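You operate a simulated robot arm through the tools that you are given. There is no shell and no other tool.

Carry out the task below with a simulated robot arm. There is one attempt and no reset: what you move stays moved.

Task
Add the yellow sample tube to the black case, shut it, then label it SEALED.
Fine: the tube stands in the free well; the label goes on top of the lid.

Only the result counts: the job must be done as asked and must still hold three seconds after the hand-in. Knocking over, shifting, dropping, spilling or breaking anything else fails it. Lids that push on must go on centred and level and be pressed home; caps that screw on are set level and turned clockwise until they are tight.

Robot
A 6-joint arm with a two-finger gripper, fixed in place. Base frame: the origin is on the floor under the middle of its stand, x ahead of it, y to its left, z up. Readings come in cm, degrees, newtons and seconds.
It reaches about 129.8 cm from its shoulder. Its first joint turns from -149.0 to 149.0 degrees. Payload 1.57 kg.
Tool frame: the origin (TCP) lies between the finger pads and is the grasp point; the fingertips stand 2.1 cm ahead of it; z points along the fingers, y is the line along which they close. The gripper opens to 7 cm; its body begins 5 cm behind the TCP.
Orientation is that of the tool frame in the base frame, as a unit quaternion [w, x, y, z]. With the fingers straight down and closing along the base's y, the tool's x points along the base's -x, its y along +y and its z along -z.

Tools
- The arm moves only by the tool play_rows. Its argument "steps" is one flat list of numbers, 7 for each row, row after row: the shift along the base's x, y, z in units of 20 mm (1.0 is 20 mm), then the turn, a rotation vector about the base's x, y, z in units of 4 degrees (1.0 is 4 degrees), then the opening, from 0 (shut) to 1 (fully open). In form: [dx, dy, dz, rx, ry, rz, gripper, dx, dy, dz, rx, ry, rz, gripper, ...]. A call has 1 to 20 rows; each row shifts and turns the commanded pose from where the row before left it. A call with a number of a shift or a turn outside -1 to 1 is refused whole. Each row takes 0.2 s and may step no farther than 5 cm and 8.6 degrees from the row before; otherwise, or with a gripper value out of range, the whole call is refused. A pose out of reach is approached as far as the arm can. The call stops where the force on the tool passes 90 N (or 10 N more than at its start, if that is more) or the arm is blocked; 0.2 s more then pass. The fingers move at their own pace (about 6.48 cm/s each) and stop on an object; they squeeze with about 30 N. The grip force told is the motor's: it shows also when the fingers shut on nothing. Time passes only in rows, and 0.2 s behind the last, so rows that do not move let the fingers close. It gives the time, the measured TCP pose, the force on the tool (base axes), the opening and the grip force at its end, in the units of the frame above (readings bear some noise), with the torque about the TCP (base axes, N m) and any sound that the robot's microphone picked up.
- Cameras (640 x 400 px; columns grow to the right, rows downward): "scene" is fixed at [40.07, 65.15, 163.3]; the picture's right is [0.45, 0.89, 0.00], its down [0.81, -0.41, -0.42] and it looks along [-0.38, 0.19, -0.91] (base axes); focal length 336 px, centre (320, 200). "wrist" rides on the gripper at [7.9, 0.4, -8.1] in the tool frame; the picture's right is [-0.05, 1.00, 0.00], its down [-0.67, -0.04, -0.74] and it looks along [-0.74, -0.04, 0.67] (tool axes); focal length 256 px, centre (320, 200).
- camera(camera): a new picture of that camera. No time passes.
- move_column(by): slides the trunk up (or, below 0, down) by that many cm; the arm rides with it, the base frame stays. It gives what a move gives, with no picture.
- measure_at(camera, pixels): for up to 12 pixels [column, row] of the newest picture of that camera ("zoom" is the newest enlarged one), the place [x, y, z] in the base frame of the surface seen there, good to about 0.2 cm. No time passes.
- inspect(camera, box): a new picture of the part [left, top, right, bottom] of that camera's present view, enlarged. No time passes.
- finish_job(): hands the job in; it is judged then, once.

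Open the gripper and draw the arm clear of the work before you hand the job in, unless the task says otherwise.

The tools are called after ">>>" by a JSON object that holds its "fn" and its "kwargs". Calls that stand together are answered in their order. play_rows: Moves the arm, as the interface text tells. Its arguments: {"type":"object","properties":{"steps":{"type":"array"}},"required":["steps"]} The other tools are called the same way: move_column (by) moves the trunk up or down; camera (camera) takes a picture; measure_at (camera, pixels) gives the place of the surface under pixels of a picture; inspect (camera, box) takes an enlarged picture of a part of a camera's view; finish_job () hands the job in.

At the start:

```text
clock: 0.0
tool_pos: [6.05, 60.79, 122.21]
orientation: [0.0, 0.0, 1.0, 0.0]
ft_force: [0.3, 0.5, 0.4]
wrist_torque: [0.03, -0.01, -0.01]
width: 6.99
finger_force: 0.1
trunk travel left (down, up): [-90.3, 6.7]
```

scene: 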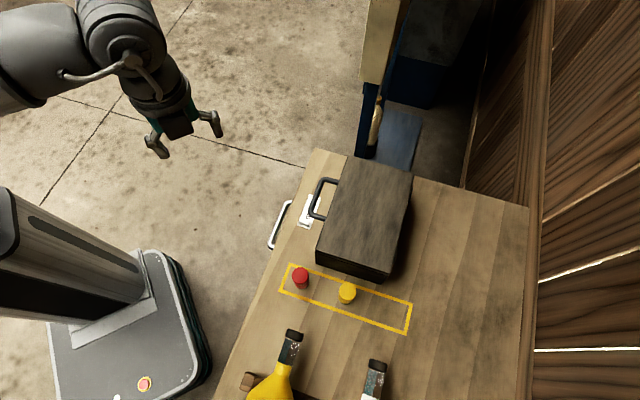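
wrist: 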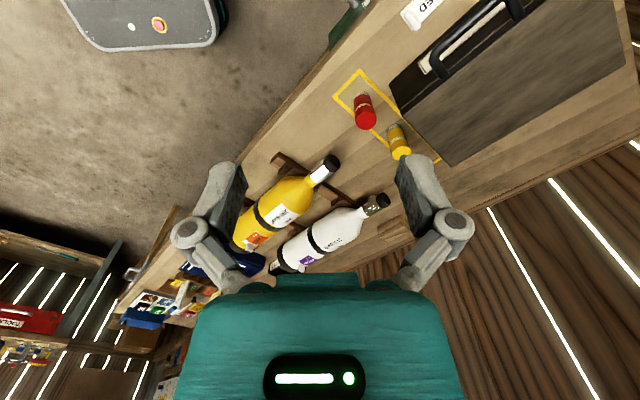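

The first pictures show a closed black case with a handle, a red and a yellow tube in a yellow outline, and a label near the case's handle. I'll enlarge the relevant parts.

>>> {"fn": "inspect", "kwargs": {"camera": "scene", "box": [240, 140, 440, 340]}}

>>> {"fn": "inspect", "kwargs": {"camera": "wrist", "box": [320, 0, 640, 200]}}

```text
2.00 times, centred on (340, 240) of scene
```

zoom: 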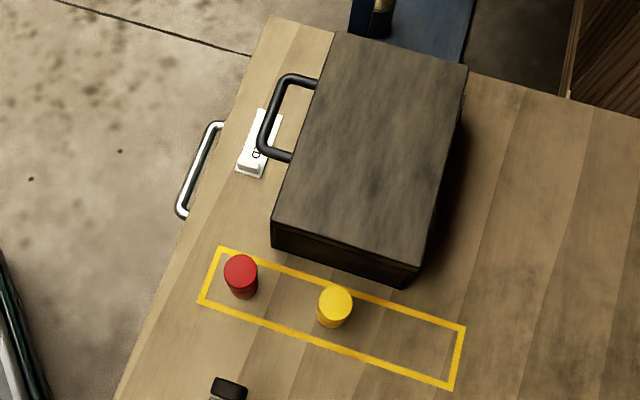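

```text
2.00 times, centred on (480, 100) of wrist
```

zoom: 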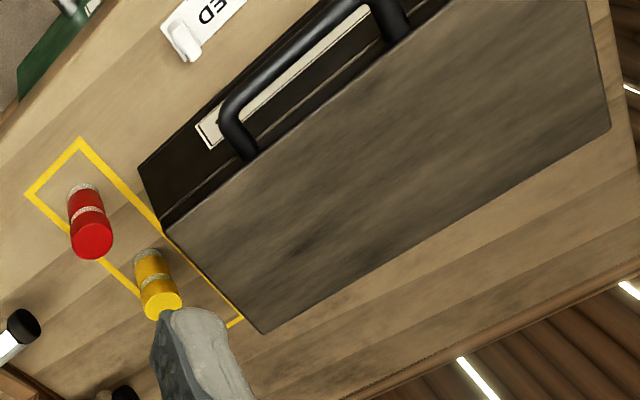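

The case is shut, with its handle on the robot-facing side and the label card lying beside it. I measure the case corners, the handle, the tubes and the label in the scene picture.

>>> {"fn": "measure_at", "kwargs": {"camera": "scene", "pixels": [[347, 157], [412, 175], [390, 270], [318, 250], [318, 262], [386, 279], [320, 183], [313, 214], [300, 270], [346, 288], [310, 204], [301, 222]]}}

>>> {"fn": "measure_at", "kwargs": {"camera": "zoom", "pixels": [[90, 240], [162, 305], [86, 200], [150, 262], [225, 125], [250, 150], [330, 60], [400, 30], [180, 40], [215, 15], [170, 230], [140, 170]]}}

```text
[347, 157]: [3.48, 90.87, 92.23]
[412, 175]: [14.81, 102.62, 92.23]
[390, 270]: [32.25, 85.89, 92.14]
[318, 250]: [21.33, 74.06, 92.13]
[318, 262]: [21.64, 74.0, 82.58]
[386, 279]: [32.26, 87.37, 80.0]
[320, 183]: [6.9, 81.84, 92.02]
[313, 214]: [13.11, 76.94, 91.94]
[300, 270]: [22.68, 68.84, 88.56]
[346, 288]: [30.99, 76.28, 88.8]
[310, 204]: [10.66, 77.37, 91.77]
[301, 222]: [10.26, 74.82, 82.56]
```

```text
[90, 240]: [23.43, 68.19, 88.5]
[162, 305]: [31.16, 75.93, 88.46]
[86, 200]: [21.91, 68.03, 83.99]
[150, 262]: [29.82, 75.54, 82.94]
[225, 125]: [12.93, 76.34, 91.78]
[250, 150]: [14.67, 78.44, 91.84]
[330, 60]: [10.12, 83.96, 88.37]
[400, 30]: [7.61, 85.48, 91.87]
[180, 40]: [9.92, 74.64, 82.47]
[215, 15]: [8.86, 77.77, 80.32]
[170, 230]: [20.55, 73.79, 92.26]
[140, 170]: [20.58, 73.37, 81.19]
```

The case top sits at z≈92.2 with its front edge running from (3.5,90.9) to (21.3,74.1), turned about 46.5°. I turn the tool by that angle and lower it in front of the case to see the front face.

>>> {"fn": "play_rows", "kwargs": {"steps": [-0.173, 0.384, -0.842, 0, 0, 0.96875, 1, -0.173, 0.384, -0.842, 0, 0, 0.96875, 1, -0.173, 0.384, -0.842, 0, 0, 0.96875, 1, -0.173, 0.384, -0.842, 0, 0, 0.96875, 1, -0.173, 0.384, -0.842, 0, 0, 0.96875, 1, -0.173, 0.384, -0.842, 0, 0, 0.96875, 1, -0.173, 0.384, -0.842, 0, 0, 0.96875, 1, -0.173, 0.384, -0.842, 0, 0, 0.96875, 1, -0.173, 0.384, -0.842, 0, 0, 0.96875, 1, -0.173, 0.384, -0.842, 0, 0, 0.96875, 1, -0.173, 0.384, -0.842, 0, 0, 0.96875, 1, -0.173, 0.384, -0.842, 0, 0, 0.96875, 1]}}

>>> {"fn": "camera", "kwargs": {"camera": "wrist"}}

>>> {"fn": "camera", "kwargs": {"camera": "scene"}}

```text
clock: 2.6
tool_pos: [1.97, 70.07, 122.11]
orientation: [0.0, -0.395, 0.919, 0.0]
ft_force: [-0.5, -0.2, -0.8]
wrist_torque: [-0.01, -0.04, -0.01]
width: 7.01
finger_force: 0.0
out of reach, approached as far as the arm can: row 1, 2, 3, 4, 5, 6, 7, 8, 9, 10, 11, 12
trunk travel left (down, up): [-90.3, 6.7]
```

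```text
taken
```

wrist: 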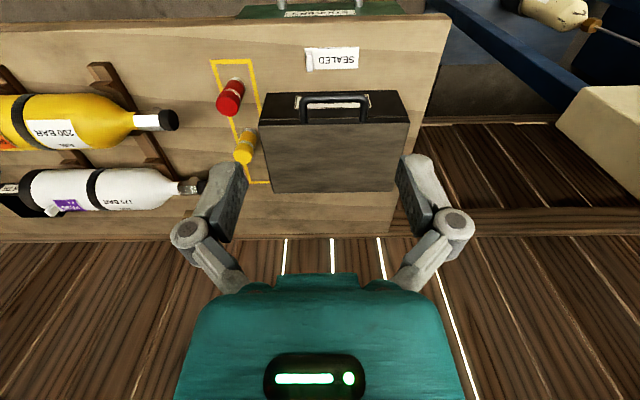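

```text
taken
```

scene: 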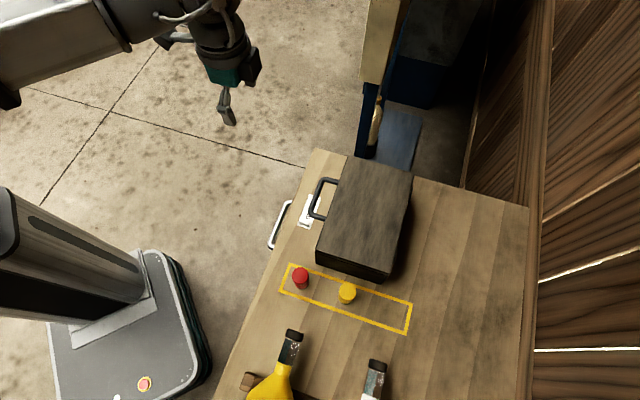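

The arm could not go lower from this trunk height (z stayed at 122.1), though the turn was made and the view shows nothing near the gripper. I lower the trunk by 20 cm.

>>> {"fn": "move_column", "kwargs": {"by": -20}}

>>> {"fn": "camera", "kwargs": {"camera": "wrist"}}

>>> {"fn": "camera", "kwargs": {"camera": "scene"}}

```text
clock: 4.8
tool_pos: [2.05, 69.95, 102.15]
orientation: [0.0, -0.396, 0.918, 0.0]
ft_force: [-0.3, -0.3, 0.2]
wrist_torque: [0.0, -0.02, 0.02]
width: 7.01
finger_force: 0.0
trunk travel left (down, up): [-70.3, 26.7]
```

```text
taken
```

wrist: 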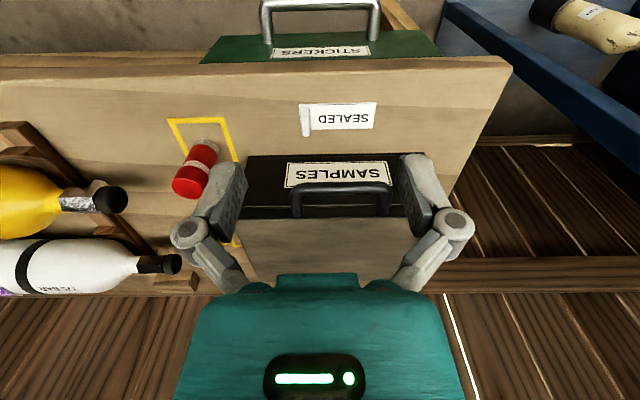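

```text
taken
```

scene: 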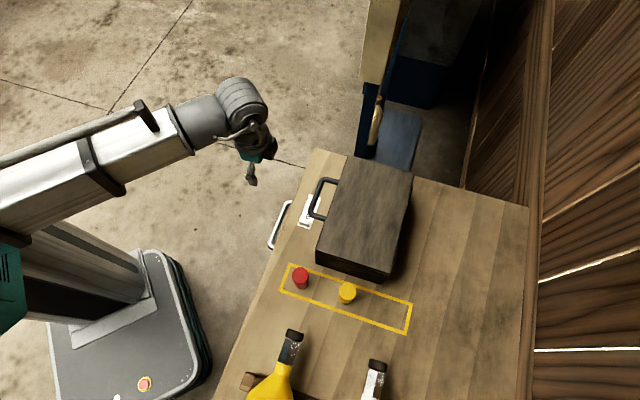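

Now the front shows a "SAMPLES" plate, the handle and a separate SEALED card with an upturned tab. I enlarge the case front and the card.

>>> {"fn": "inspect", "kwargs": {"camera": "wrist", "box": [240, 120, 440, 245]}}

>>> {"fn": "inspect", "kwargs": {"camera": "wrist", "box": [160, 80, 400, 230]}}

```text
3.20 times, centred on (340, 182) of wrist
```

zoom: 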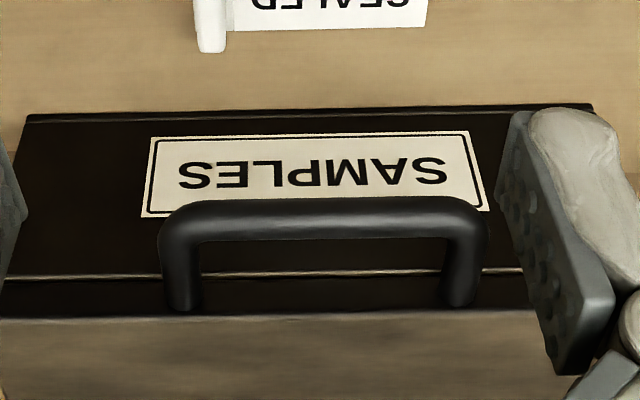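

```text
2.67 times, centred on (280, 155) of wrist
```

zoom: 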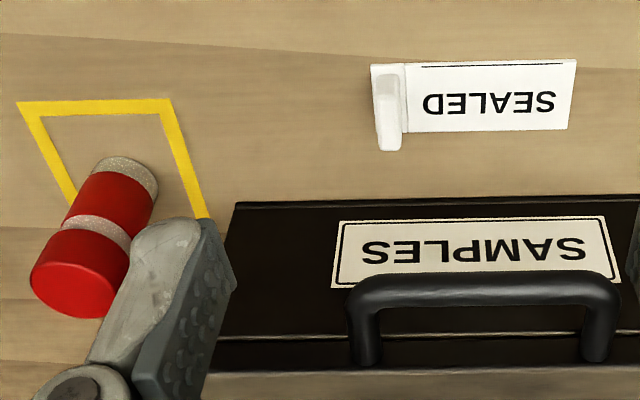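

The seam line is just under the handle's feet, so the handle sits on the lid. I measure seam, handle bar, card and tab in this zoom.

>>> {"fn": "measure_at", "kwargs": {"camera": "zoom", "pixels": [[280, 336], [460, 336], [280, 365], [420, 285], [540, 285], [362, 345], [595, 345], [390, 95], [388, 140], [388, 70], [573, 65], [565, 128]]}}

>>> {"fn": "inspect", "kwargs": {"camera": "wrist", "box": [280, 80, 400, 155]}}

```text
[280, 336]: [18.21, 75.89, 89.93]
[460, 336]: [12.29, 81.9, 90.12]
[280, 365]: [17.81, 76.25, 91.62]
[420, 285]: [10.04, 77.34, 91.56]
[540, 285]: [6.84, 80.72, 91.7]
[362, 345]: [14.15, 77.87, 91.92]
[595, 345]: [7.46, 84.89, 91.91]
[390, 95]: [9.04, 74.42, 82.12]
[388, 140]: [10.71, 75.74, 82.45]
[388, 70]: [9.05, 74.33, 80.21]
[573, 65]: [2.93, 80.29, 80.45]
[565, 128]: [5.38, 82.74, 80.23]
```

```text
5.33 times, centred on (340, 118) of wrist
```

zoom: 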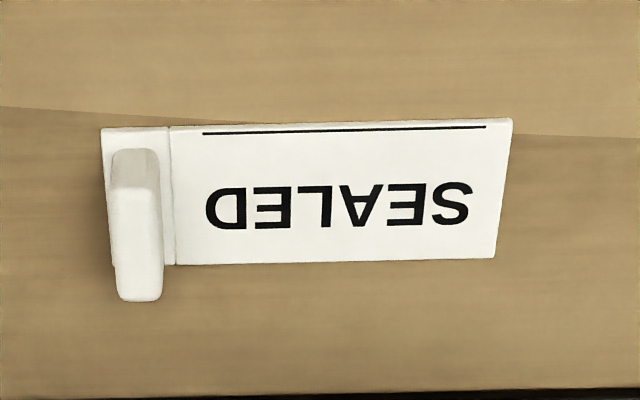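

The lid is about 2 cm thick (seam z≈90.1, top 92.2). I check the back edge for hinges in the scene camera and the front for latches.

>>> {"fn": "inspect", "kwargs": {"camera": "scene", "box": [370, 165, 430, 205]}}

>>> {"fn": "inspect", "kwargs": {"camera": "scene", "box": [300, 235, 420, 310]}}

```text
10.00 times, centred on (400, 185) of scene
```

zoom: 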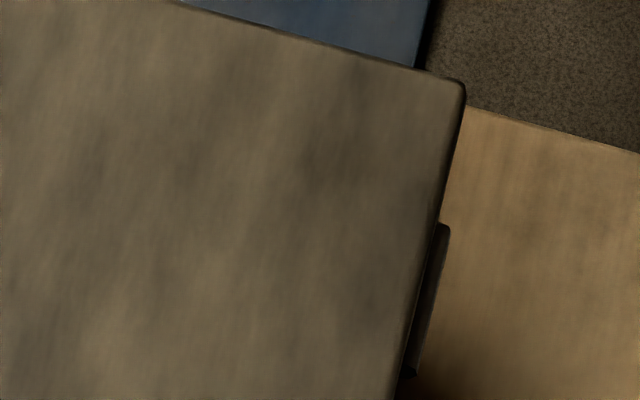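

```text
5.33 times, centred on (360, 272) of scene
```

zoom: 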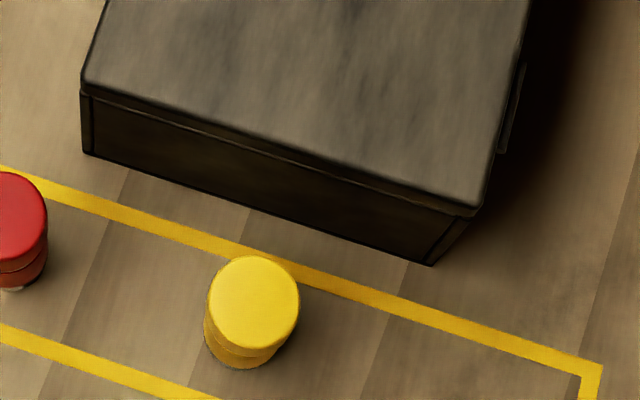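

Hinge knuckles are visible on the back edge (zoom ~(435,250)), so the lid swings up about the back edge. I measure the handle bar finely, and points of the case back, wall and table.

>>> {"fn": "measure_at", "kwargs": {"camera": "wrist", "pixels": [[340, 183], [340, 185], [340, 188], [340, 190], [340, 193], [298, 210], [388, 210], [298, 190], [385, 190], [292, 200], [301, 200], [390, 200]]}}

>>> {"fn": "measure_at", "kwargs": {"camera": "scene", "pixels": [[410, 193], [412, 198], [408, 207], [470, 190], [528, 210], [524, 300], [480, 290], [550, 200], [545, 330], [395, 275], [430, 180], [318, 150]]}}

```text
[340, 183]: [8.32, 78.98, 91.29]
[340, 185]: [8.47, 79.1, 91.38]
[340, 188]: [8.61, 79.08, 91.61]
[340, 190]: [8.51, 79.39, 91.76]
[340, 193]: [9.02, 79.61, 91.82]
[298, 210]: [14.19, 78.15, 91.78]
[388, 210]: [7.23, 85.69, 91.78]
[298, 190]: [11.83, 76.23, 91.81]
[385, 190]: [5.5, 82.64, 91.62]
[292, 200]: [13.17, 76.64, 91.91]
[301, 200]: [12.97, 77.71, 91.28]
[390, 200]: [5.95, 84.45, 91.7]
```

```text
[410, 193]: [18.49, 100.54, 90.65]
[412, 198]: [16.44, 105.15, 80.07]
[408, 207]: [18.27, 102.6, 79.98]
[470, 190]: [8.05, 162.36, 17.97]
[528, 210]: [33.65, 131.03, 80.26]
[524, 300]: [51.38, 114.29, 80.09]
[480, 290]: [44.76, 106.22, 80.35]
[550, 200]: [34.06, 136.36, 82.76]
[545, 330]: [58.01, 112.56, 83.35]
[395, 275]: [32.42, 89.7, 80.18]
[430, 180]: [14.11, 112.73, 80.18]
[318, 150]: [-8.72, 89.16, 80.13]
```

The bar's centre is near n≈63.6, z≈91.2 (about (9.0,79.1)), with 37 cm free behind the case. I turn the tool -90° about the vertical so the fingers will close across the bar.

>>> {"fn": "play_rows", "kwargs": {"steps": [0, 0, 0, 0, 0, -1, 0.6, 0, 0, 0, 0, 0, -1, 0.6, 0, 0, 0, 0, 0, -1, 0.6, 0, 0, 0, 0, 0, -1, 0.6, 0, 0, 0, 0, 0, -1, 0.6, 0, 0, 0, 0, 0, -1, 0.6, 0, 0, 0, 0, 0, -1, 0.6, 0, 0, 0, 0, 0, -1, 0.6, 0, 0, 0, 0, 0, -1, 0.6, 0, 0, 0, 0, 0, -1, 0.6, 0, 0, 0, 0, 0, -1, 0.6, 0, 0, 0, 0, 0, -1, 0.6, 0, 0, 0, 0, 0, -1, 0.6, 0, 0, 0, 0, 0, -1, 0.6, 0, 0, 0, 0, 0, -1, 0.6, 0, 0, 0, 0, 0, -1, 0.6, 0, 0, 0, 0, 0, -1, 0.6, 0, 0, 0, 0, 0, -1, 0.6, 0, 0, 0, 0, 0, -1, 0.6, 0, 0, 0, 0, 0, -1, 0.6]}}

```text
clock: 9.0
tool_pos: [1.99, 69.99, 102.13]
orientation: [0.0, 0.288, 0.958, 0.001]
ft_force: [-0.2, -0.1, -0.2]
wrist_torque: [-0.01, 0.01, -0.01]
width: 4.22
finger_force: 0.1
trunk travel left (down, up): [-70.3, 26.7]
```

The turn went through to 80°; nothing touched. Now the last 10° and the 70° tilt about the case's long axis so that the fingers point toward the handle.

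>>> {"fn": "play_rows", "kwargs": {"steps": [0, 0, 0, 0, 0, -0.834, 0.6, 0, 0, 0, 0, 0, -0.833, 0.6, 0, 0, 0, 0, 0, -0.833, 0.6, 0, 0, 0, 0.793, -0.7525, 0, 0.6, 0, 0, 0, 0.793, -0.7525, 0, 0.6, 0, 0, 0, 0.793, -0.7525, 0, 0.6, 0, 0, 0, 0.793, -0.7525, 0, 0.6, 0, 0, 0, 0.793, -0.7525, 0, 0.6, 0, 0, 0, 0.793, -0.7525, 0, 0.6, 0, 0, 0, 0.793, -0.7525, 0, 0.6, 0, 0, 0, 0.793, -0.7525, 0, 0.6, 0, 0, 0, 0.793, -0.7525, 0, 0.6, 0, 0, 0, 0.793, -0.7525, 0, 0.6, 0, 0, 0, 0.793, -0.7525, 0, 0.6, 0, 0, 0, 0.793, -0.7525, 0, 0.6, 0, 0, 0, 0.793, -0.7525, 0, 0.6, 0, 0, 0, 0.793, -0.7525, 0, 0.6, 0, 0, 0, 0.793, -0.7525, 0, 0.6, 0, 0, 0, 0.793, -0.7525, 0, 0.6]}}

>>> {"fn": "camera", "kwargs": {"camera": "scene"}}

>>> {"fn": "camera", "kwargs": {"camera": "wrist"}}

```text
clock: 13.0
tool_pos: [1.95, 70.0, 114.41]
orientation: [0.213, 0.303, 0.761, 0.533]
ft_force: [0.0, -0.7, 0.4]
wrist_torque: [0.0, -0.01, 0.03]
width: 4.2
finger_force: 0.0
out of reach, approached as far as the arm can: row 6, 7, 8, 9, 10, 11, 12, 13, 14, 15, 16, 17, 18, 19
trunk travel left (down, up): [-70.3, 26.7]
```

```text
taken
```

scene: 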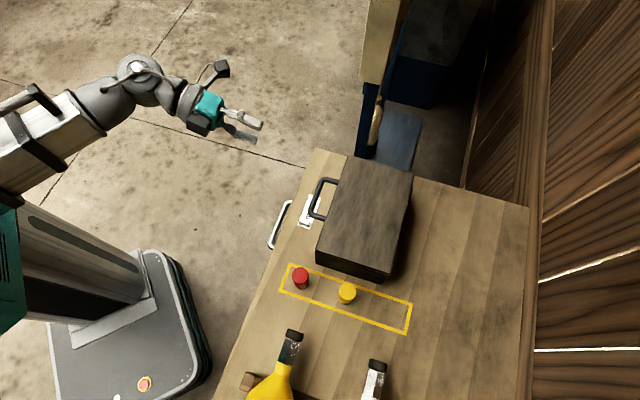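

```text
taken
```

wrist: 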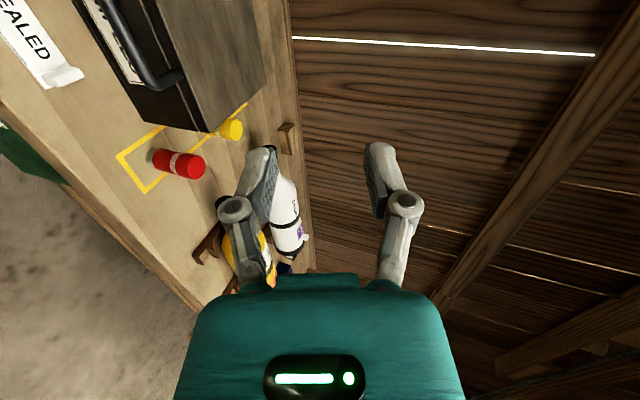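

The tilt is right but the height was limited (z 114.4), so the trunk must come down. I lower it by 15 cm, keeping clear of the table.

>>> {"fn": "move_column", "kwargs": {"by": -15}}

>>> {"fn": "play_rows", "kwargs": {"steps": [0, 0, 1, 0, 0, 0, 0.6, 0, 0, 1, 0, 0, 0, 0.6, 0, 0, 1, 0, 0, 0, 0.6, 0, 0, 1, 0, 0, 0, 0.6, 0, 0, 1, 0, 0, 0, 0.6, 0, 0, 1, 0, 0, 0, 0.6, 0, 0, 1, 0, 0, 0, 0.6, 0, 0, 0, 0, 0, 0, 0.6]}}

>>> {"fn": "camera", "kwargs": {"camera": "scene"}}

```text
clock: 14.7
tool_pos: [2.16, 69.94, 99.34]
orientation: [0.212, 0.303, 0.762, 0.532]
ft_force: [1.0, -0.1, -0.2]
wrist_torque: [0.04, 0.02, -0.03]
width: 4.19
finger_force: 0.1
trunk travel left (down, up): [-55.3, 41.7]
```

```text
clock: 16.5
tool_pos: [2.04, 70.12, 99.28]
orientation: [0.213, 0.303, 0.762, 0.532]
ft_force: [0.0, -0.2, 0.5]
wrist_torque: [0.02, 0.05, 0.0]
width: 4.19
finger_force: 0.1
out of reach, approached as far as the arm can: row 1, 2, 3, 4, 5, 6, 7
trunk travel left (down, up): [-55.3, 41.7]
```

```text
taken
```

scene: 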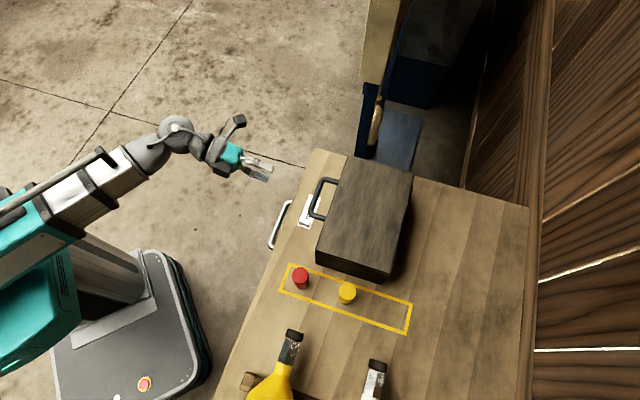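

The reading stayed at z≈99.3 and rows were flagged out of reach, so I test with a small upward move to see where the commanded pose is.

>>> {"fn": "play_rows", "kwargs": {"steps": [0, 0, 0.5, 0, 0, 0, 0.6, 0, 0, 0.5, 0, 0, 0, 0.6]}}

```text
clock: 17.1
tool_pos: [1.99, 70.15, 99.33]
orientation: [0.213, 0.303, 0.761, 0.532]
ft_force: [0.4, 0.3, -0.8]
wrist_torque: [-0.03, 0.01, -0.02]
width: 4.17
finger_force: 0.1
out of reach, approached as far as the arm can: row 1, 2
trunk travel left (down, up): [-55.3, 41.7]
```

A 2 cm rise did not move it either; I probe further upward with five larger rows to learn the limit.

>>> {"fn": "play_rows", "kwargs": {"steps": [0, 0, 1, 0, 0, 0, 0.6, 0, 0, 1, 0, 0, 0, 0.6, 0, 0, 1, 0, 0, 0, 0.6, 0, 0, 1, 0, 0, 0, 0.6, 0, 0, 1, 0, 0, 0, 0.6, 0, 0, 1, 0, 0, 0, 0.6]}}

```text
clock: 18.5
tool_pos: [2.12, 70.05, 99.31]
orientation: [0.213, 0.303, 0.761, 0.532]
ft_force: [-0.2, -0.6, -0.4]
wrist_torque: [0.01, 0.02, 0.0]
width: 4.2
finger_force: 0.3
out of reach, approached as far as the arm can: row 1, 2, 3, 4, 5, 6
trunk travel left (down, up): [-55.3, 41.7]
```

The readings show the arm keeps its wrist at a fixed height (z changes only with the trunk or the tool's tilt, wrist-to-TCP ≈18.6 cm). So I'll use the trunk for height: first tilt to 30° below horizontal, then drop 2.8 cm to line up with the bar.

>>> {"fn": "play_rows", "kwargs": {"steps": [0, 0, 0, -0.604, 0.573, 0, 0.57, 0, 0, 0, -0.604, 0.573, 0, 0.57, 0, 0, 0, -0.604, 0.573, 0, 0.57]}}

>>> {"fn": "move_column", "kwargs": {"by": -2.8}}

```text
clock: 19.3
tool_pos: [2.03, 69.88, 96.38]
orientation: [0.185, 0.32, 0.805, 0.464]
ft_force: [0.5, -0.2, 0.3]
wrist_torque: [0.01, 0.01, 0.01]
width: 3.98
finger_force: 0.1
out of reach, approached as far as the arm can: row 1, 2, 3
trunk travel left (down, up): [-55.3, 41.7]
```

```text
clock: 20.1
tool_pos: [2.13, 69.93, 93.53]
orientation: [0.186, 0.32, 0.805, 0.463]
ft_force: [0.0, 0.8, 0.6]
wrist_torque: [0.03, -0.02, 0.02]
width: 3.97
finger_force: 0.1
trunk travel left (down, up): [-52.5, 44.5]
```

The height model holds (z 93.5). Now I move toward the handle, stopping with the fingertips about 2.5 cm short of the bar.

>>> {"fn": "play_rows", "kwargs": {"steps": [0.472, 0.77, 0, 0, 0, 0, 0.57, 0.472, 0.77, 0, 0, 0, 0, 0.57, 0.472, 0.77, 0, 0, 0, 0, 0.57, 0.472, 0.77, 0, 0, 0, 0, 0.57, 0, 0, 0, 0, 0, 0, 0.57]}}

>>> {"fn": "camera", "kwargs": {"camera": "wrist"}}

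>>> {"fn": "inspect", "kwargs": {"camera": "scene", "box": [220, 120, 420, 245]}}

```text
clock: 21.2
tool_pos: [5.95, 76.22, 93.56]
orientation: [0.186, 0.32, 0.805, 0.465]
ft_force: [0.4, -0.2, -0.2]
wrist_torque: [0.0, -0.01, 0.02]
width: 3.99
finger_force: 0.1
trunk travel left (down, up): [-52.5, 44.5]
```

```text
taken
```

wrist: 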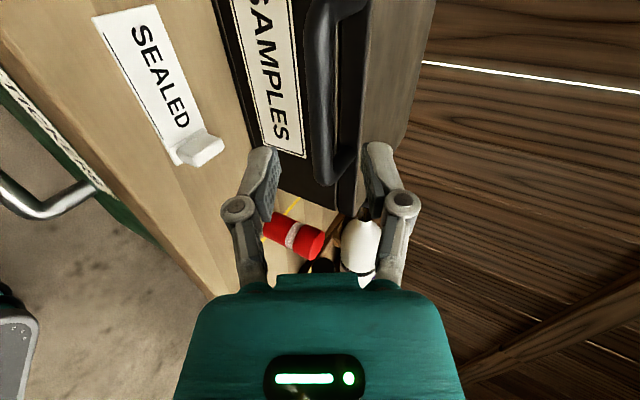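

```text
3.20 times, centred on (320, 182) of scene
```

zoom: 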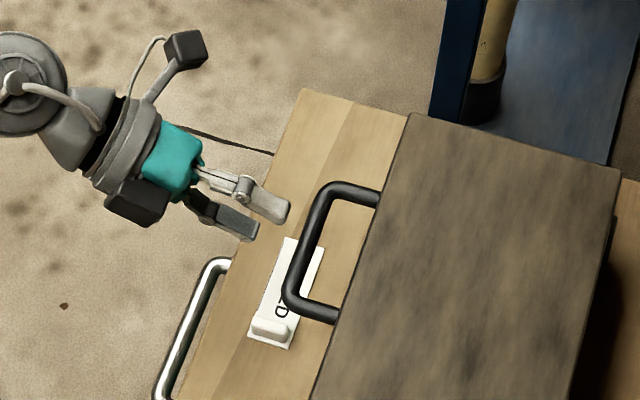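

The bar (wrist picture column ≈325) lies between the two fingertips (262 and 378), well centred. I advance in alternating small steps: forward 1.4 cm, then down 0.8 cm.

>>> {"fn": "play_rows", "kwargs": {"steps": [0.495, 0.522, 0, 0, 0, 0, 0.57, 0, 0, 0, 0, 0, 0, 0.57]}}

>>> {"fn": "move_column", "kwargs": {"by": -0.8}}

>>> {"fn": "play_rows", "kwargs": {"steps": [0.495, 0.522, 0, 0, 0, 0, 0.57, 0, 0, 0, 0, 0, 0, 0.57]}}

>>> {"fn": "move_column", "kwargs": {"by": -0.8}}

>>> {"fn": "camera", "kwargs": {"camera": "wrist"}}

>>> {"fn": "inspect", "kwargs": {"camera": "scene", "box": [260, 150, 360, 212]}}

```text
clock: 21.9
tool_pos: [6.74, 77.15, 93.51]
orientation: [0.185, 0.319, 0.805, 0.464]
ft_force: [-0.1, -0.3, -0.4]
wrist_torque: [0.01, 0.01, -0.03]
width: 4.0
finger_force: 0.1
trunk travel left (down, up): [-52.5, 44.5]
```

```text
clock: 22.4
tool_pos: [6.92, 77.24, 92.79]
orientation: [0.186, 0.321, 0.805, 0.464]
ft_force: [0.3, 0.6, 0.0]
wrist_torque: [0.0, 0.01, 0.04]
width: 3.99
finger_force: 0.0
trunk travel left (down, up): [-51.7, 45.3]
```

```text
clock: 23.0
tool_pos: [7.68, 78.1, 92.81]
orientation: [0.186, 0.32, 0.804, 0.465]
ft_force: [0.3, -0.2, 0.3]
wrist_torque: [0.02, -0.03, 0.0]
width: 4.0
finger_force: 0.1
trunk travel left (down, up): [-51.7, 45.3]
```

```text
clock: 23.6
tool_pos: [7.79, 78.23, 92.09]
orientation: [0.186, 0.32, 0.804, 0.465]
ft_force: [0.3, -0.6, -0.1]
wrist_torque: [0.02, 0.02, 0.0]
width: 3.99
finger_force: 0.0
trunk travel left (down, up): [-50.9, 46.1]
```

```text
taken
```

wrist: 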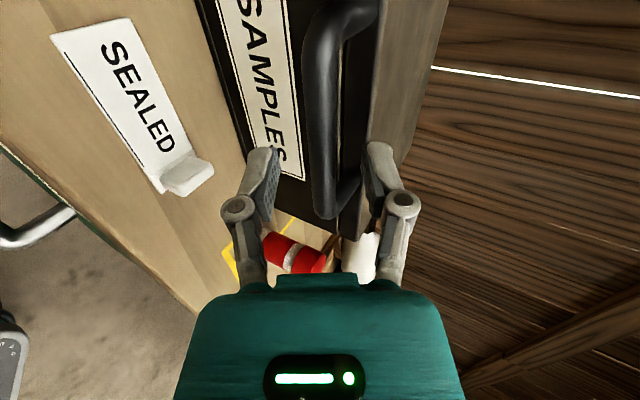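

```text
6.40 times, centred on (310, 181) of scene
```

zoom: 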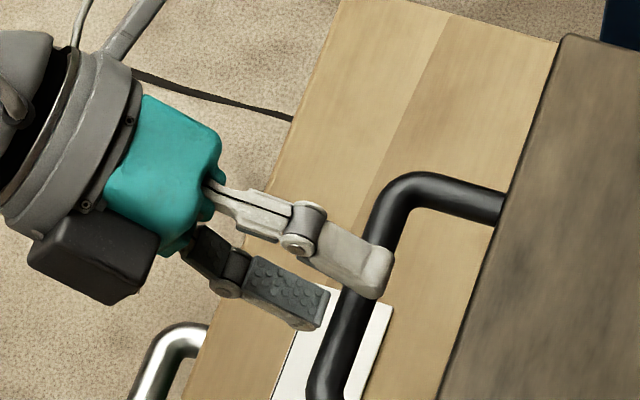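

The upper finger is over the bar and the lower under it (zoom ~(370,270)). I take one and a half more steps so the bar sits just behind the grasp point.

>>> {"fn": "play_rows", "kwargs": {"steps": [0.495, 0.522, 0, 0, 0, 0, 0.57, 0, 0, 0, 0, 0, 0, 0.57]}}

>>> {"fn": "move_column", "kwargs": {"by": -0.8}}

>>> {"fn": "play_rows", "kwargs": {"steps": [0.206, 0.217, 0, 0, 0, 0, 0.57, 0, 0, 0, 0, 0, 0, 0.57]}}

>>> {"fn": "camera", "kwargs": {"camera": "wrist"}}

>>> {"fn": "inspect", "kwargs": {"camera": "scene", "box": [260, 150, 360, 212]}}

```text
clock: 24.2
tool_pos: [8.71, 79.38, 92.11]
orientation: [0.186, 0.321, 0.804, 0.465]
ft_force: [-0.8, 0.1, -1.2]
wrist_torque: [0.01, 0.0, -0.02]
width: 3.99
finger_force: 0.1
trunk travel left (down, up): [-50.9, 46.1]
```

```text
clock: 24.8
tool_pos: [8.74, 79.27, 91.25]
orientation: [0.187, 0.32, 0.804, 0.464]
ft_force: [-0.4, -0.1, 0.0]
wrist_torque: [0.02, -0.01, -0.05]
width: 3.99
finger_force: 0.2
trunk travel left (down, up): [-50.1, 46.9]
```

```text
clock: 25.4
tool_pos: [8.98, 79.83, 91.29]
orientation: [0.186, 0.32, 0.804, 0.465]
ft_force: [-0.6, 0.9, -0.1]
wrist_torque: [0.0, 0.05, -0.01]
width: 3.99
finger_force: 0.1
trunk travel left (down, up): [-50.1, 46.9]
```

```text
taken
```

wrist: 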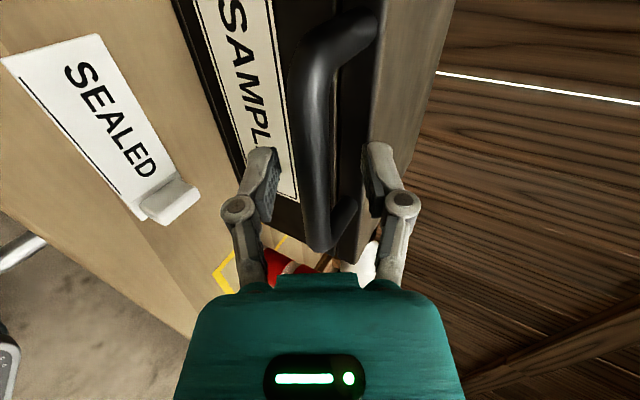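

```text
6.40 times, centred on (310, 181) of scene
```

zoom: 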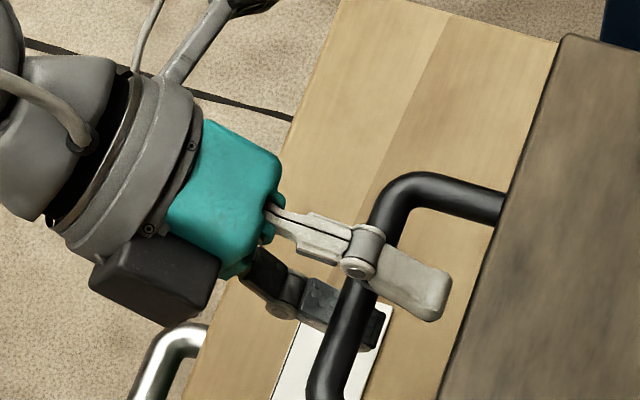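

The bar is between the fingers with no contact. I close to a loose cage (about 2.4 cm around the 1.2 cm bar) and lift the trunk 1.5 cm to test the lid.

>>> {"fn": "play_rows", "kwargs": {"steps": [0, 0, 0, 0, 0, 0, 0.34, 0, 0, 0, 0, 0, 0, 0.34]}}

>>> {"fn": "move_column", "kwargs": {"by": 1.5}}

>>> {"fn": "camera", "kwargs": {"camera": "wrist"}}

>>> {"fn": "camera", "kwargs": {"camera": "scene"}}

```text
clock: 26.0
tool_pos: [9.01, 79.61, 91.3]
orientation: [0.185, 0.32, 0.805, 0.464]
ft_force: [0.0, -1.0, 1.0]
wrist_torque: [0.04, -0.02, 0.02]
width: 2.35
finger_force: 0.1
trunk travel left (down, up): [-50.1, 46.9]
```

```text
clock: 26.6
tool_pos: [9.16, 79.69, 92.74]
orientation: [0.187, 0.32, 0.804, 0.465]
ft_force: [0.6, 0.0, -0.3]
wrist_torque: [-0.01, -0.02, 0.01]
width: 2.37
finger_force: 0.1
trunk travel left (down, up): [-51.6, 45.4]
```

```text
taken
```

wrist: 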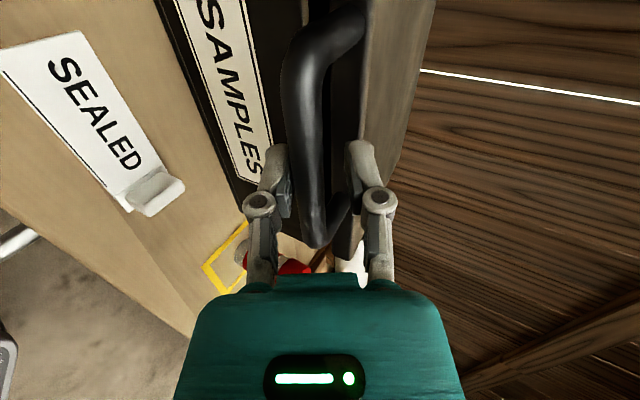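

```text
taken
```

scene: 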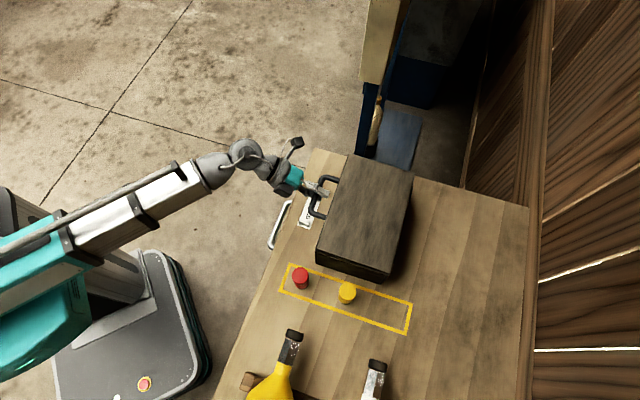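

Force is still near zero. I check in the enlarged views whether the lid has begun to lift.

>>> {"fn": "inspect", "kwargs": {"camera": "scene", "box": [300, 145, 420, 290]}}

>>> {"fn": "inspect", "kwargs": {"camera": "wrist", "box": [230, 130, 420, 280]}}

>>> {"fn": "measure_at", "kwargs": {"camera": "scene", "pixels": [[318, 250], [348, 158], [390, 270], [411, 177], [335, 205], [360, 215]]}}

```text
2.76 times, centred on (360, 218) of scene
```

zoom: 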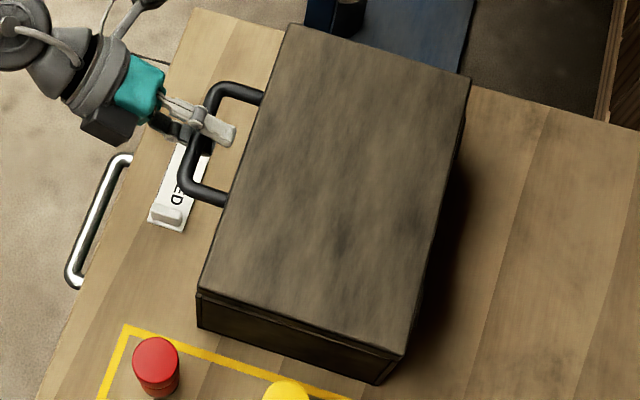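

```text
2.67 times, centred on (325, 205) of wrist
```

zoom: 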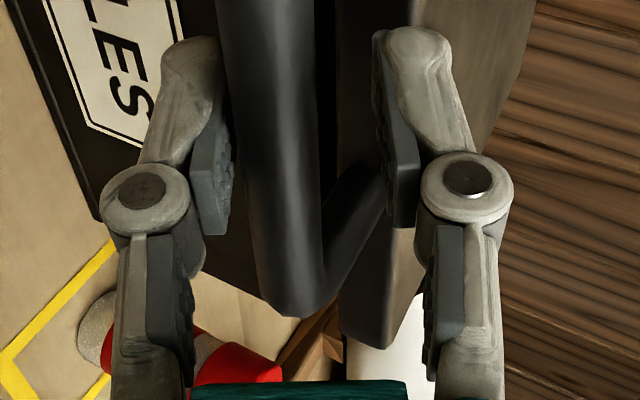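

```text
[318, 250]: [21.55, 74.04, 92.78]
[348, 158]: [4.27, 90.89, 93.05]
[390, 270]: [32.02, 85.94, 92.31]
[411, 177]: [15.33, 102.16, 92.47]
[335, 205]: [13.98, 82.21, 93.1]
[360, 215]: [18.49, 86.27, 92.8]
```

The lid front rose to z≈93.1 while the back stayed, with almost no force: it swings on its hinges. I keep following the arc with alternating trunk-up and forward steps.

>>> {"fn": "move_column", "kwargs": {"by": 1.7}}

>>> {"fn": "play_rows", "kwargs": {"steps": [0.15, 0.16, 0, 0, 0, 0, 0.34]}}

>>> {"fn": "move_column", "kwargs": {"by": 1.8}}

>>> {"fn": "play_rows", "kwargs": {"steps": [0.2, 0.21, 0, 0, 0, 0, 0.34]}}

>>> {"fn": "move_column", "kwargs": {"by": 1.8}}

>>> {"fn": "play_rows", "kwargs": {"steps": [0.2, 0.21, 0, 0, 0, 0, 0.34]}}

>>> {"fn": "camera", "kwargs": {"camera": "scene"}}

>>> {"fn": "camera", "kwargs": {"camera": "wrist"}}

```text
clock: 27.2
tool_pos: [9.11, 79.78, 94.53]
orientation: [0.186, 0.32, 0.804, 0.465]
ft_force: [0.1, -0.9, 1.3]
wrist_torque: [0.02, 0.01, 0.05]
width: 2.39
finger_force: 0.0
trunk travel left (down, up): [-53.3, 43.7]
```

```text
clock: 27.6
tool_pos: [9.55, 80.03, 94.55]
orientation: [0.187, 0.321, 0.804, 0.464]
ft_force: [0.6, 0.7, -0.5]
wrist_torque: [0.01, 0.02, -0.02]
width: 2.4
finger_force: 0.3
trunk travel left (down, up): [-53.3, 43.7]
```

```text
clock: 28.3
tool_pos: [9.42, 80.01, 96.12]
orientation: [0.186, 0.321, 0.804, 0.465]
ft_force: [0.1, -0.8, -0.3]
wrist_torque: [-0.01, -0.01, -0.01]
width: 2.38
finger_force: 0.1
trunk travel left (down, up): [-55.1, 41.9]
```

```text
clock: 28.7
tool_pos: [9.83, 80.43, 96.36]
orientation: [0.186, 0.321, 0.804, 0.466]
ft_force: [0.2, -0.9, 0.4]
wrist_torque: [-0.01, 0.01, 0.04]
width: 2.4
finger_force: 0.1
trunk travel left (down, up): [-55.1, 41.9]
```

```text
clock: 29.3
tool_pos: [9.89, 80.49, 97.95]
orientation: [0.186, 0.32, 0.805, 0.464]
ft_force: [0.4, -0.5, 0.1]
wrist_torque: [0.0, -0.02, -0.02]
width: 2.42
finger_force: 0.1
trunk travel left (down, up): [-56.9, 40.1]
```

```text
clock: 29.7
tool_pos: [10.24, 80.79, 98.14]
orientation: [0.186, 0.32, 0.804, 0.465]
ft_force: [0.0, 0.7, -1.3]
wrist_torque: [0.03, 0.03, 0.03]
width: 2.42
finger_force: 0.2
trunk travel left (down, up): [-56.9, 40.1]
```

```text
taken
```

scene: 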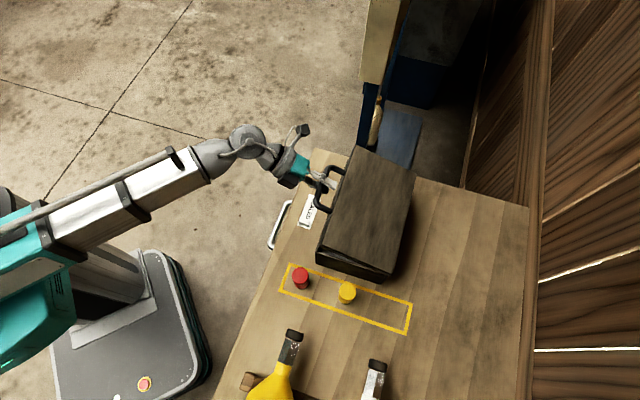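

```text
taken
```

wrist: 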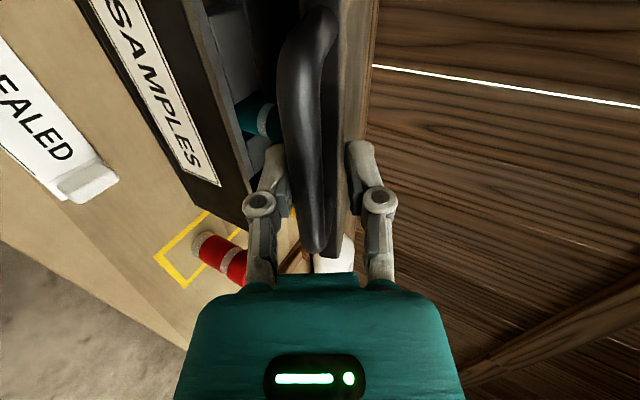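

The lid is opening about 18° and a teal tube shows inside; forces are tiny. I continue along the arc.

>>> {"fn": "move_column", "kwargs": {"by": 1.7}}

>>> {"fn": "play_rows", "kwargs": {"steps": [0.25, 0.265, 0, 0, 0, 0, 0.34]}}

>>> {"fn": "move_column", "kwargs": {"by": 1.6}}

>>> {"fn": "play_rows", "kwargs": {"steps": [0.3, 0.32, 0, 0, 0, 0, 0.34]}}

>>> {"fn": "move_column", "kwargs": {"by": 1.5}}

>>> {"fn": "play_rows", "kwargs": {"steps": [0.35, 0.37, 0, 0, 0, 0, 0.34]}}

>>> {"fn": "camera", "kwargs": {"camera": "scene"}}

>>> {"fn": "camera", "kwargs": {"camera": "wrist"}}

```text
clock: 30.4
tool_pos: [10.18, 80.88, 99.7]
orientation: [0.186, 0.32, 0.804, 0.465]
ft_force: [-0.6, 0.0, 0.0]
wrist_torque: [0.0, -0.01, -0.01]
width: 2.38
finger_force: 0.0
trunk travel left (down, up): [-58.6, 38.4]
```

```text
clock: 30.8
tool_pos: [10.64, 81.37, 99.67]
orientation: [0.186, 0.32, 0.805, 0.464]
ft_force: [-0.6, 0.5, 0.3]
wrist_torque: [-0.03, 0.0, 0.0]
width: 2.38
finger_force: 0.5
trunk travel left (down, up): [-58.6, 38.4]
```

```text
clock: 31.4
tool_pos: [10.63, 81.4, 101.47]
orientation: [0.185, 0.32, 0.804, 0.465]
ft_force: [-0.2, 0.3, -0.4]
wrist_torque: [0.02, 0.02, -0.03]
width: 2.41
finger_force: 0.0
trunk travel left (down, up): [-60.2, 36.8]
```

```text
clock: 31.8
tool_pos: [11.37, 82.05, 101.37]
orientation: [0.186, 0.321, 0.805, 0.463]
ft_force: [0.6, 0.4, 0.4]
wrist_torque: [0.01, -0.02, -0.01]
width: 2.39
finger_force: 0.2
trunk travel left (down, up): [-60.2, 36.8]
```

```text
clock: 32.4
tool_pos: [11.39, 81.93, 102.89]
orientation: [0.186, 0.32, 0.804, 0.465]
ft_force: [1.0, 1.0, 0.1]
wrist_torque: [0.0, -0.01, -0.03]
width: 2.38
finger_force: 0.1
trunk travel left (down, up): [-61.7, 35.3]
```

```text
clock: 32.8
tool_pos: [12.14, 82.69, 102.77]
orientation: [0.187, 0.32, 0.804, 0.464]
ft_force: [0.3, 0.6, -1.7]
wrist_torque: [0.05, -0.02, 0.02]
width: 2.37
finger_force: 0.1
trunk travel left (down, up): [-61.7, 35.3]
```

```text
taken
```

scene: 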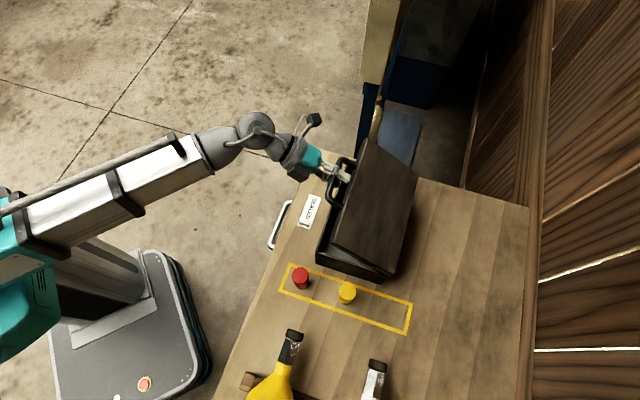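

```text
taken
```

wrist: 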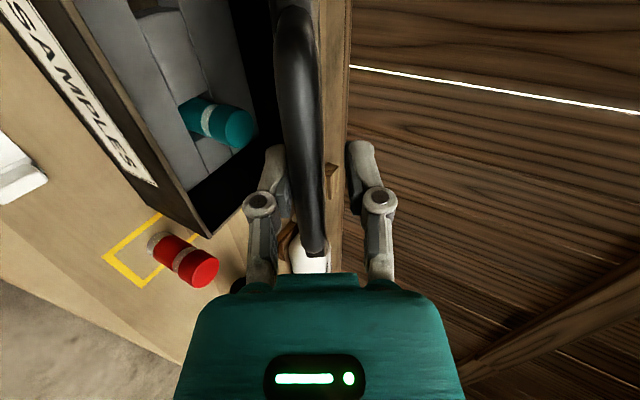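

The lid is about 35° open, the bar still well caged. I continue: next steps shift more forward than up.

>>> {"fn": "move_column", "kwargs": {"by": 1.5}}

>>> {"fn": "play_rows", "kwargs": {"steps": [0.38, 0.4, 0, 0, 0, 0, 0.34]}}

>>> {"fn": "move_column", "kwargs": {"by": 1.4}}

>>> {"fn": "play_rows", "kwargs": {"steps": [0.43, 0.455, 0, 0, 0, 0, 0.34]}}

>>> {"fn": "move_column", "kwargs": {"by": 1.3}}

>>> {"fn": "play_rows", "kwargs": {"steps": [0.48, 0.505, 0, 0, 0, 0, 0.34]}}

>>> {"fn": "camera", "kwargs": {"camera": "scene"}}

>>> {"fn": "camera", "kwargs": {"camera": "wrist"}}

```text
clock: 33.5
tool_pos: [12.15, 82.77, 104.45]
orientation: [0.187, 0.32, 0.804, 0.464]
ft_force: [-0.5, -0.2, -0.2]
wrist_torque: [0.0, 0.02, 0.0]
width: 2.37
finger_force: 0.1
trunk travel left (down, up): [-63.2, 33.8]
```

```text
clock: 33.9
tool_pos: [12.93, 83.53, 104.35]
orientation: [0.186, 0.321, 0.804, 0.465]
ft_force: [0.7, 0.8, -0.4]
wrist_torque: [0.0, -0.01, -0.01]
width: 2.4
finger_force: 0.6
trunk travel left (down, up): [-63.2, 33.8]
```

```text
clock: 34.5
tool_pos: [12.92, 83.36, 105.85]
orientation: [0.186, 0.32, 0.804, 0.465]
ft_force: [-0.4, 0.7, 1.0]
wrist_torque: [0.0, 0.01, -0.01]
width: 2.4
finger_force: 0.2
trunk travel left (down, up): [-64.6, 32.4]
```

```text
clock: 34.9
tool_pos: [13.68, 84.36, 105.74]
orientation: [0.186, 0.321, 0.805, 0.464]
ft_force: [-0.5, -0.2, -0.3]
wrist_torque: [-0.02, 0.0, 0.03]
width: 2.4
finger_force: 0.0
trunk travel left (down, up): [-64.6, 32.4]
```

```text
clock: 35.5
tool_pos: [13.63, 84.3, 107.0]
orientation: [0.186, 0.32, 0.805, 0.465]
ft_force: [0.4, 0.0, -0.4]
wrist_torque: [-0.02, -0.04, 0.01]
width: 2.37
finger_force: 0.1
trunk travel left (down, up): [-65.9, 31.1]
```

```text
clock: 35.9
tool_pos: [14.6, 85.36, 107.03]
orientation: [0.186, 0.321, 0.804, 0.465]
ft_force: [1.1, 0.6, -3.2]
wrist_torque: [0.02, 0.03, 0.04]
width: 2.38
finger_force: 0.1
trunk travel left (down, up): [-65.9, 31.1]
```

```text
taken
```

scene: 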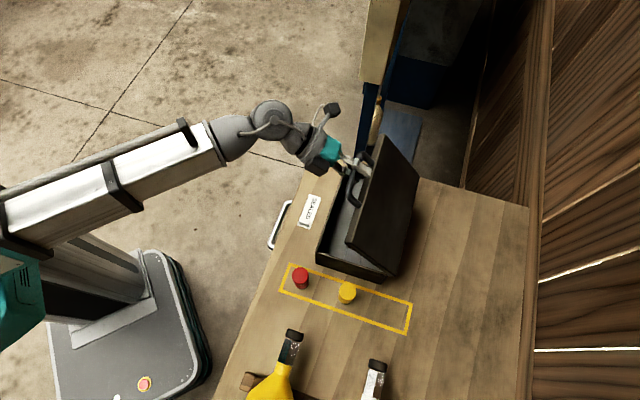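

```text
taken
```

wrist: 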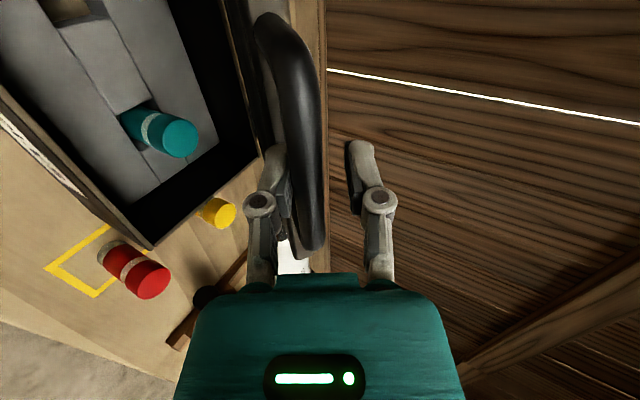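

About 50° open and on track (n≈71.9, z≈107). I carry on toward 70°.

>>> {"fn": "move_column", "kwargs": {"by": 1.1}}

>>> {"fn": "play_rows", "kwargs": {"steps": [0.52, 0.55, 0, 0, 0, 0, 0.34]}}

>>> {"fn": "move_column", "kwargs": {"by": 1.0}}

>>> {"fn": "play_rows", "kwargs": {"steps": [0.52, 0.55, 0, 0, 0, 0, 0.34]}}

>>> {"fn": "move_column", "kwargs": {"by": 0.9}}

>>> {"fn": "play_rows", "kwargs": {"steps": [0.57, 0.6, 0, 0, 0, 0, 0.34]}}

>>> {"fn": "move_column", "kwargs": {"by": 0.7}}

>>> {"fn": "play_rows", "kwargs": {"steps": [0.6, 0.63, 0, 0, 0, 0, 0.34]}}

>>> {"fn": "camera", "kwargs": {"camera": "scene"}}

>>> {"fn": "camera", "kwargs": {"camera": "wrist"}}

```text
clock: 36.5
tool_pos: [14.53, 85.39, 108.19]
orientation: [0.187, 0.32, 0.804, 0.465]
ft_force: [0.5, -0.2, 0.0]
wrist_torque: [0.0, -0.01, 0.03]
width: 2.4
finger_force: 0.0
trunk travel left (down, up): [-67.0, 30.0]
```

```text
clock: 36.9
tool_pos: [15.65, 86.52, 108.28]
orientation: [0.186, 0.321, 0.804, 0.465]
ft_force: [-0.5, -0.1, 0.4]
wrist_torque: [0.01, 0.03, -0.01]
width: 2.42
finger_force: 0.1
trunk travel left (down, up): [-67.0, 30.0]
```

```text
clock: 37.5
tool_pos: [15.64, 86.55, 109.05]
orientation: [0.186, 0.32, 0.804, 0.465]
ft_force: [-0.6, 0.8, 0.0]
wrist_torque: [0.01, -0.03, 0.03]
width: 2.4
finger_force: 0.0
trunk travel left (down, up): [-68.0, 29.0]
```

```text
clock: 37.9
tool_pos: [16.59, 87.51, 109.13]
orientation: [0.186, 0.321, 0.804, 0.464]
ft_force: [-0.7, 0.1, 0.5]
wrist_torque: [0.04, -0.03, 0.01]
width: 2.4
finger_force: 0.2
trunk travel left (down, up): [-68.0, 29.0]
```

```text
clock: 38.4
tool_pos: [16.56, 87.44, 110.15]
orientation: [0.186, 0.32, 0.804, 0.465]
ft_force: [-0.6, 0.5, -0.1]
wrist_torque: [0.0, -0.01, 0.0]
width: 2.38
finger_force: 0.1
trunk travel left (down, up): [-68.9, 28.1]
```

```text
clock: 38.8
tool_pos: [17.86, 88.72, 110.09]
orientation: [0.185, 0.32, 0.805, 0.464]
ft_force: [-0.9, 0.6, -0.5]
wrist_torque: [0.02, -0.04, 0.01]
width: 2.41
finger_force: 0.2
trunk travel left (down, up): [-68.9, 28.1]
```

```text
clock: 39.4
tool_pos: [17.99, 88.67, 110.75]
orientation: [0.186, 0.32, 0.804, 0.465]
ft_force: [-1.4, 0.4, 0.1]
wrist_torque: [0.03, 0.01, 0.0]
width: 2.53
finger_force: 1.3
trunk travel left (down, up): [-69.6, 27.4]
```

```text
clock: 39.8
tool_pos: [19.13, 90.18, 110.82]
orientation: [0.187, 0.321, 0.804, 0.465]
ft_force: [0.7, -0.4, -1.6]
wrist_torque: [0.04, 0.03, 0.0]
width: 2.4
finger_force: 0.1
trunk travel left (down, up): [-69.6, 27.4]
```

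```text
taken
```

scene: 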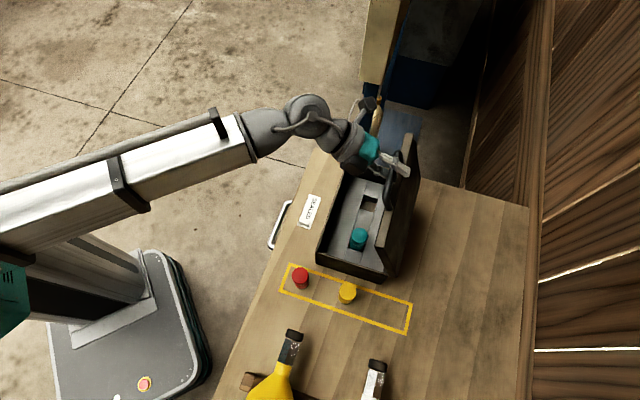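

```text
taken
```

wrist: 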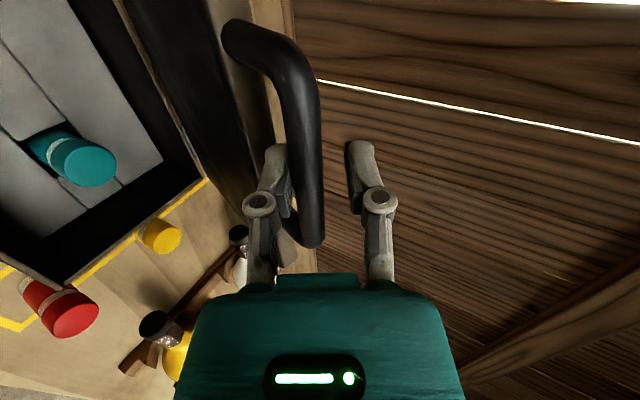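

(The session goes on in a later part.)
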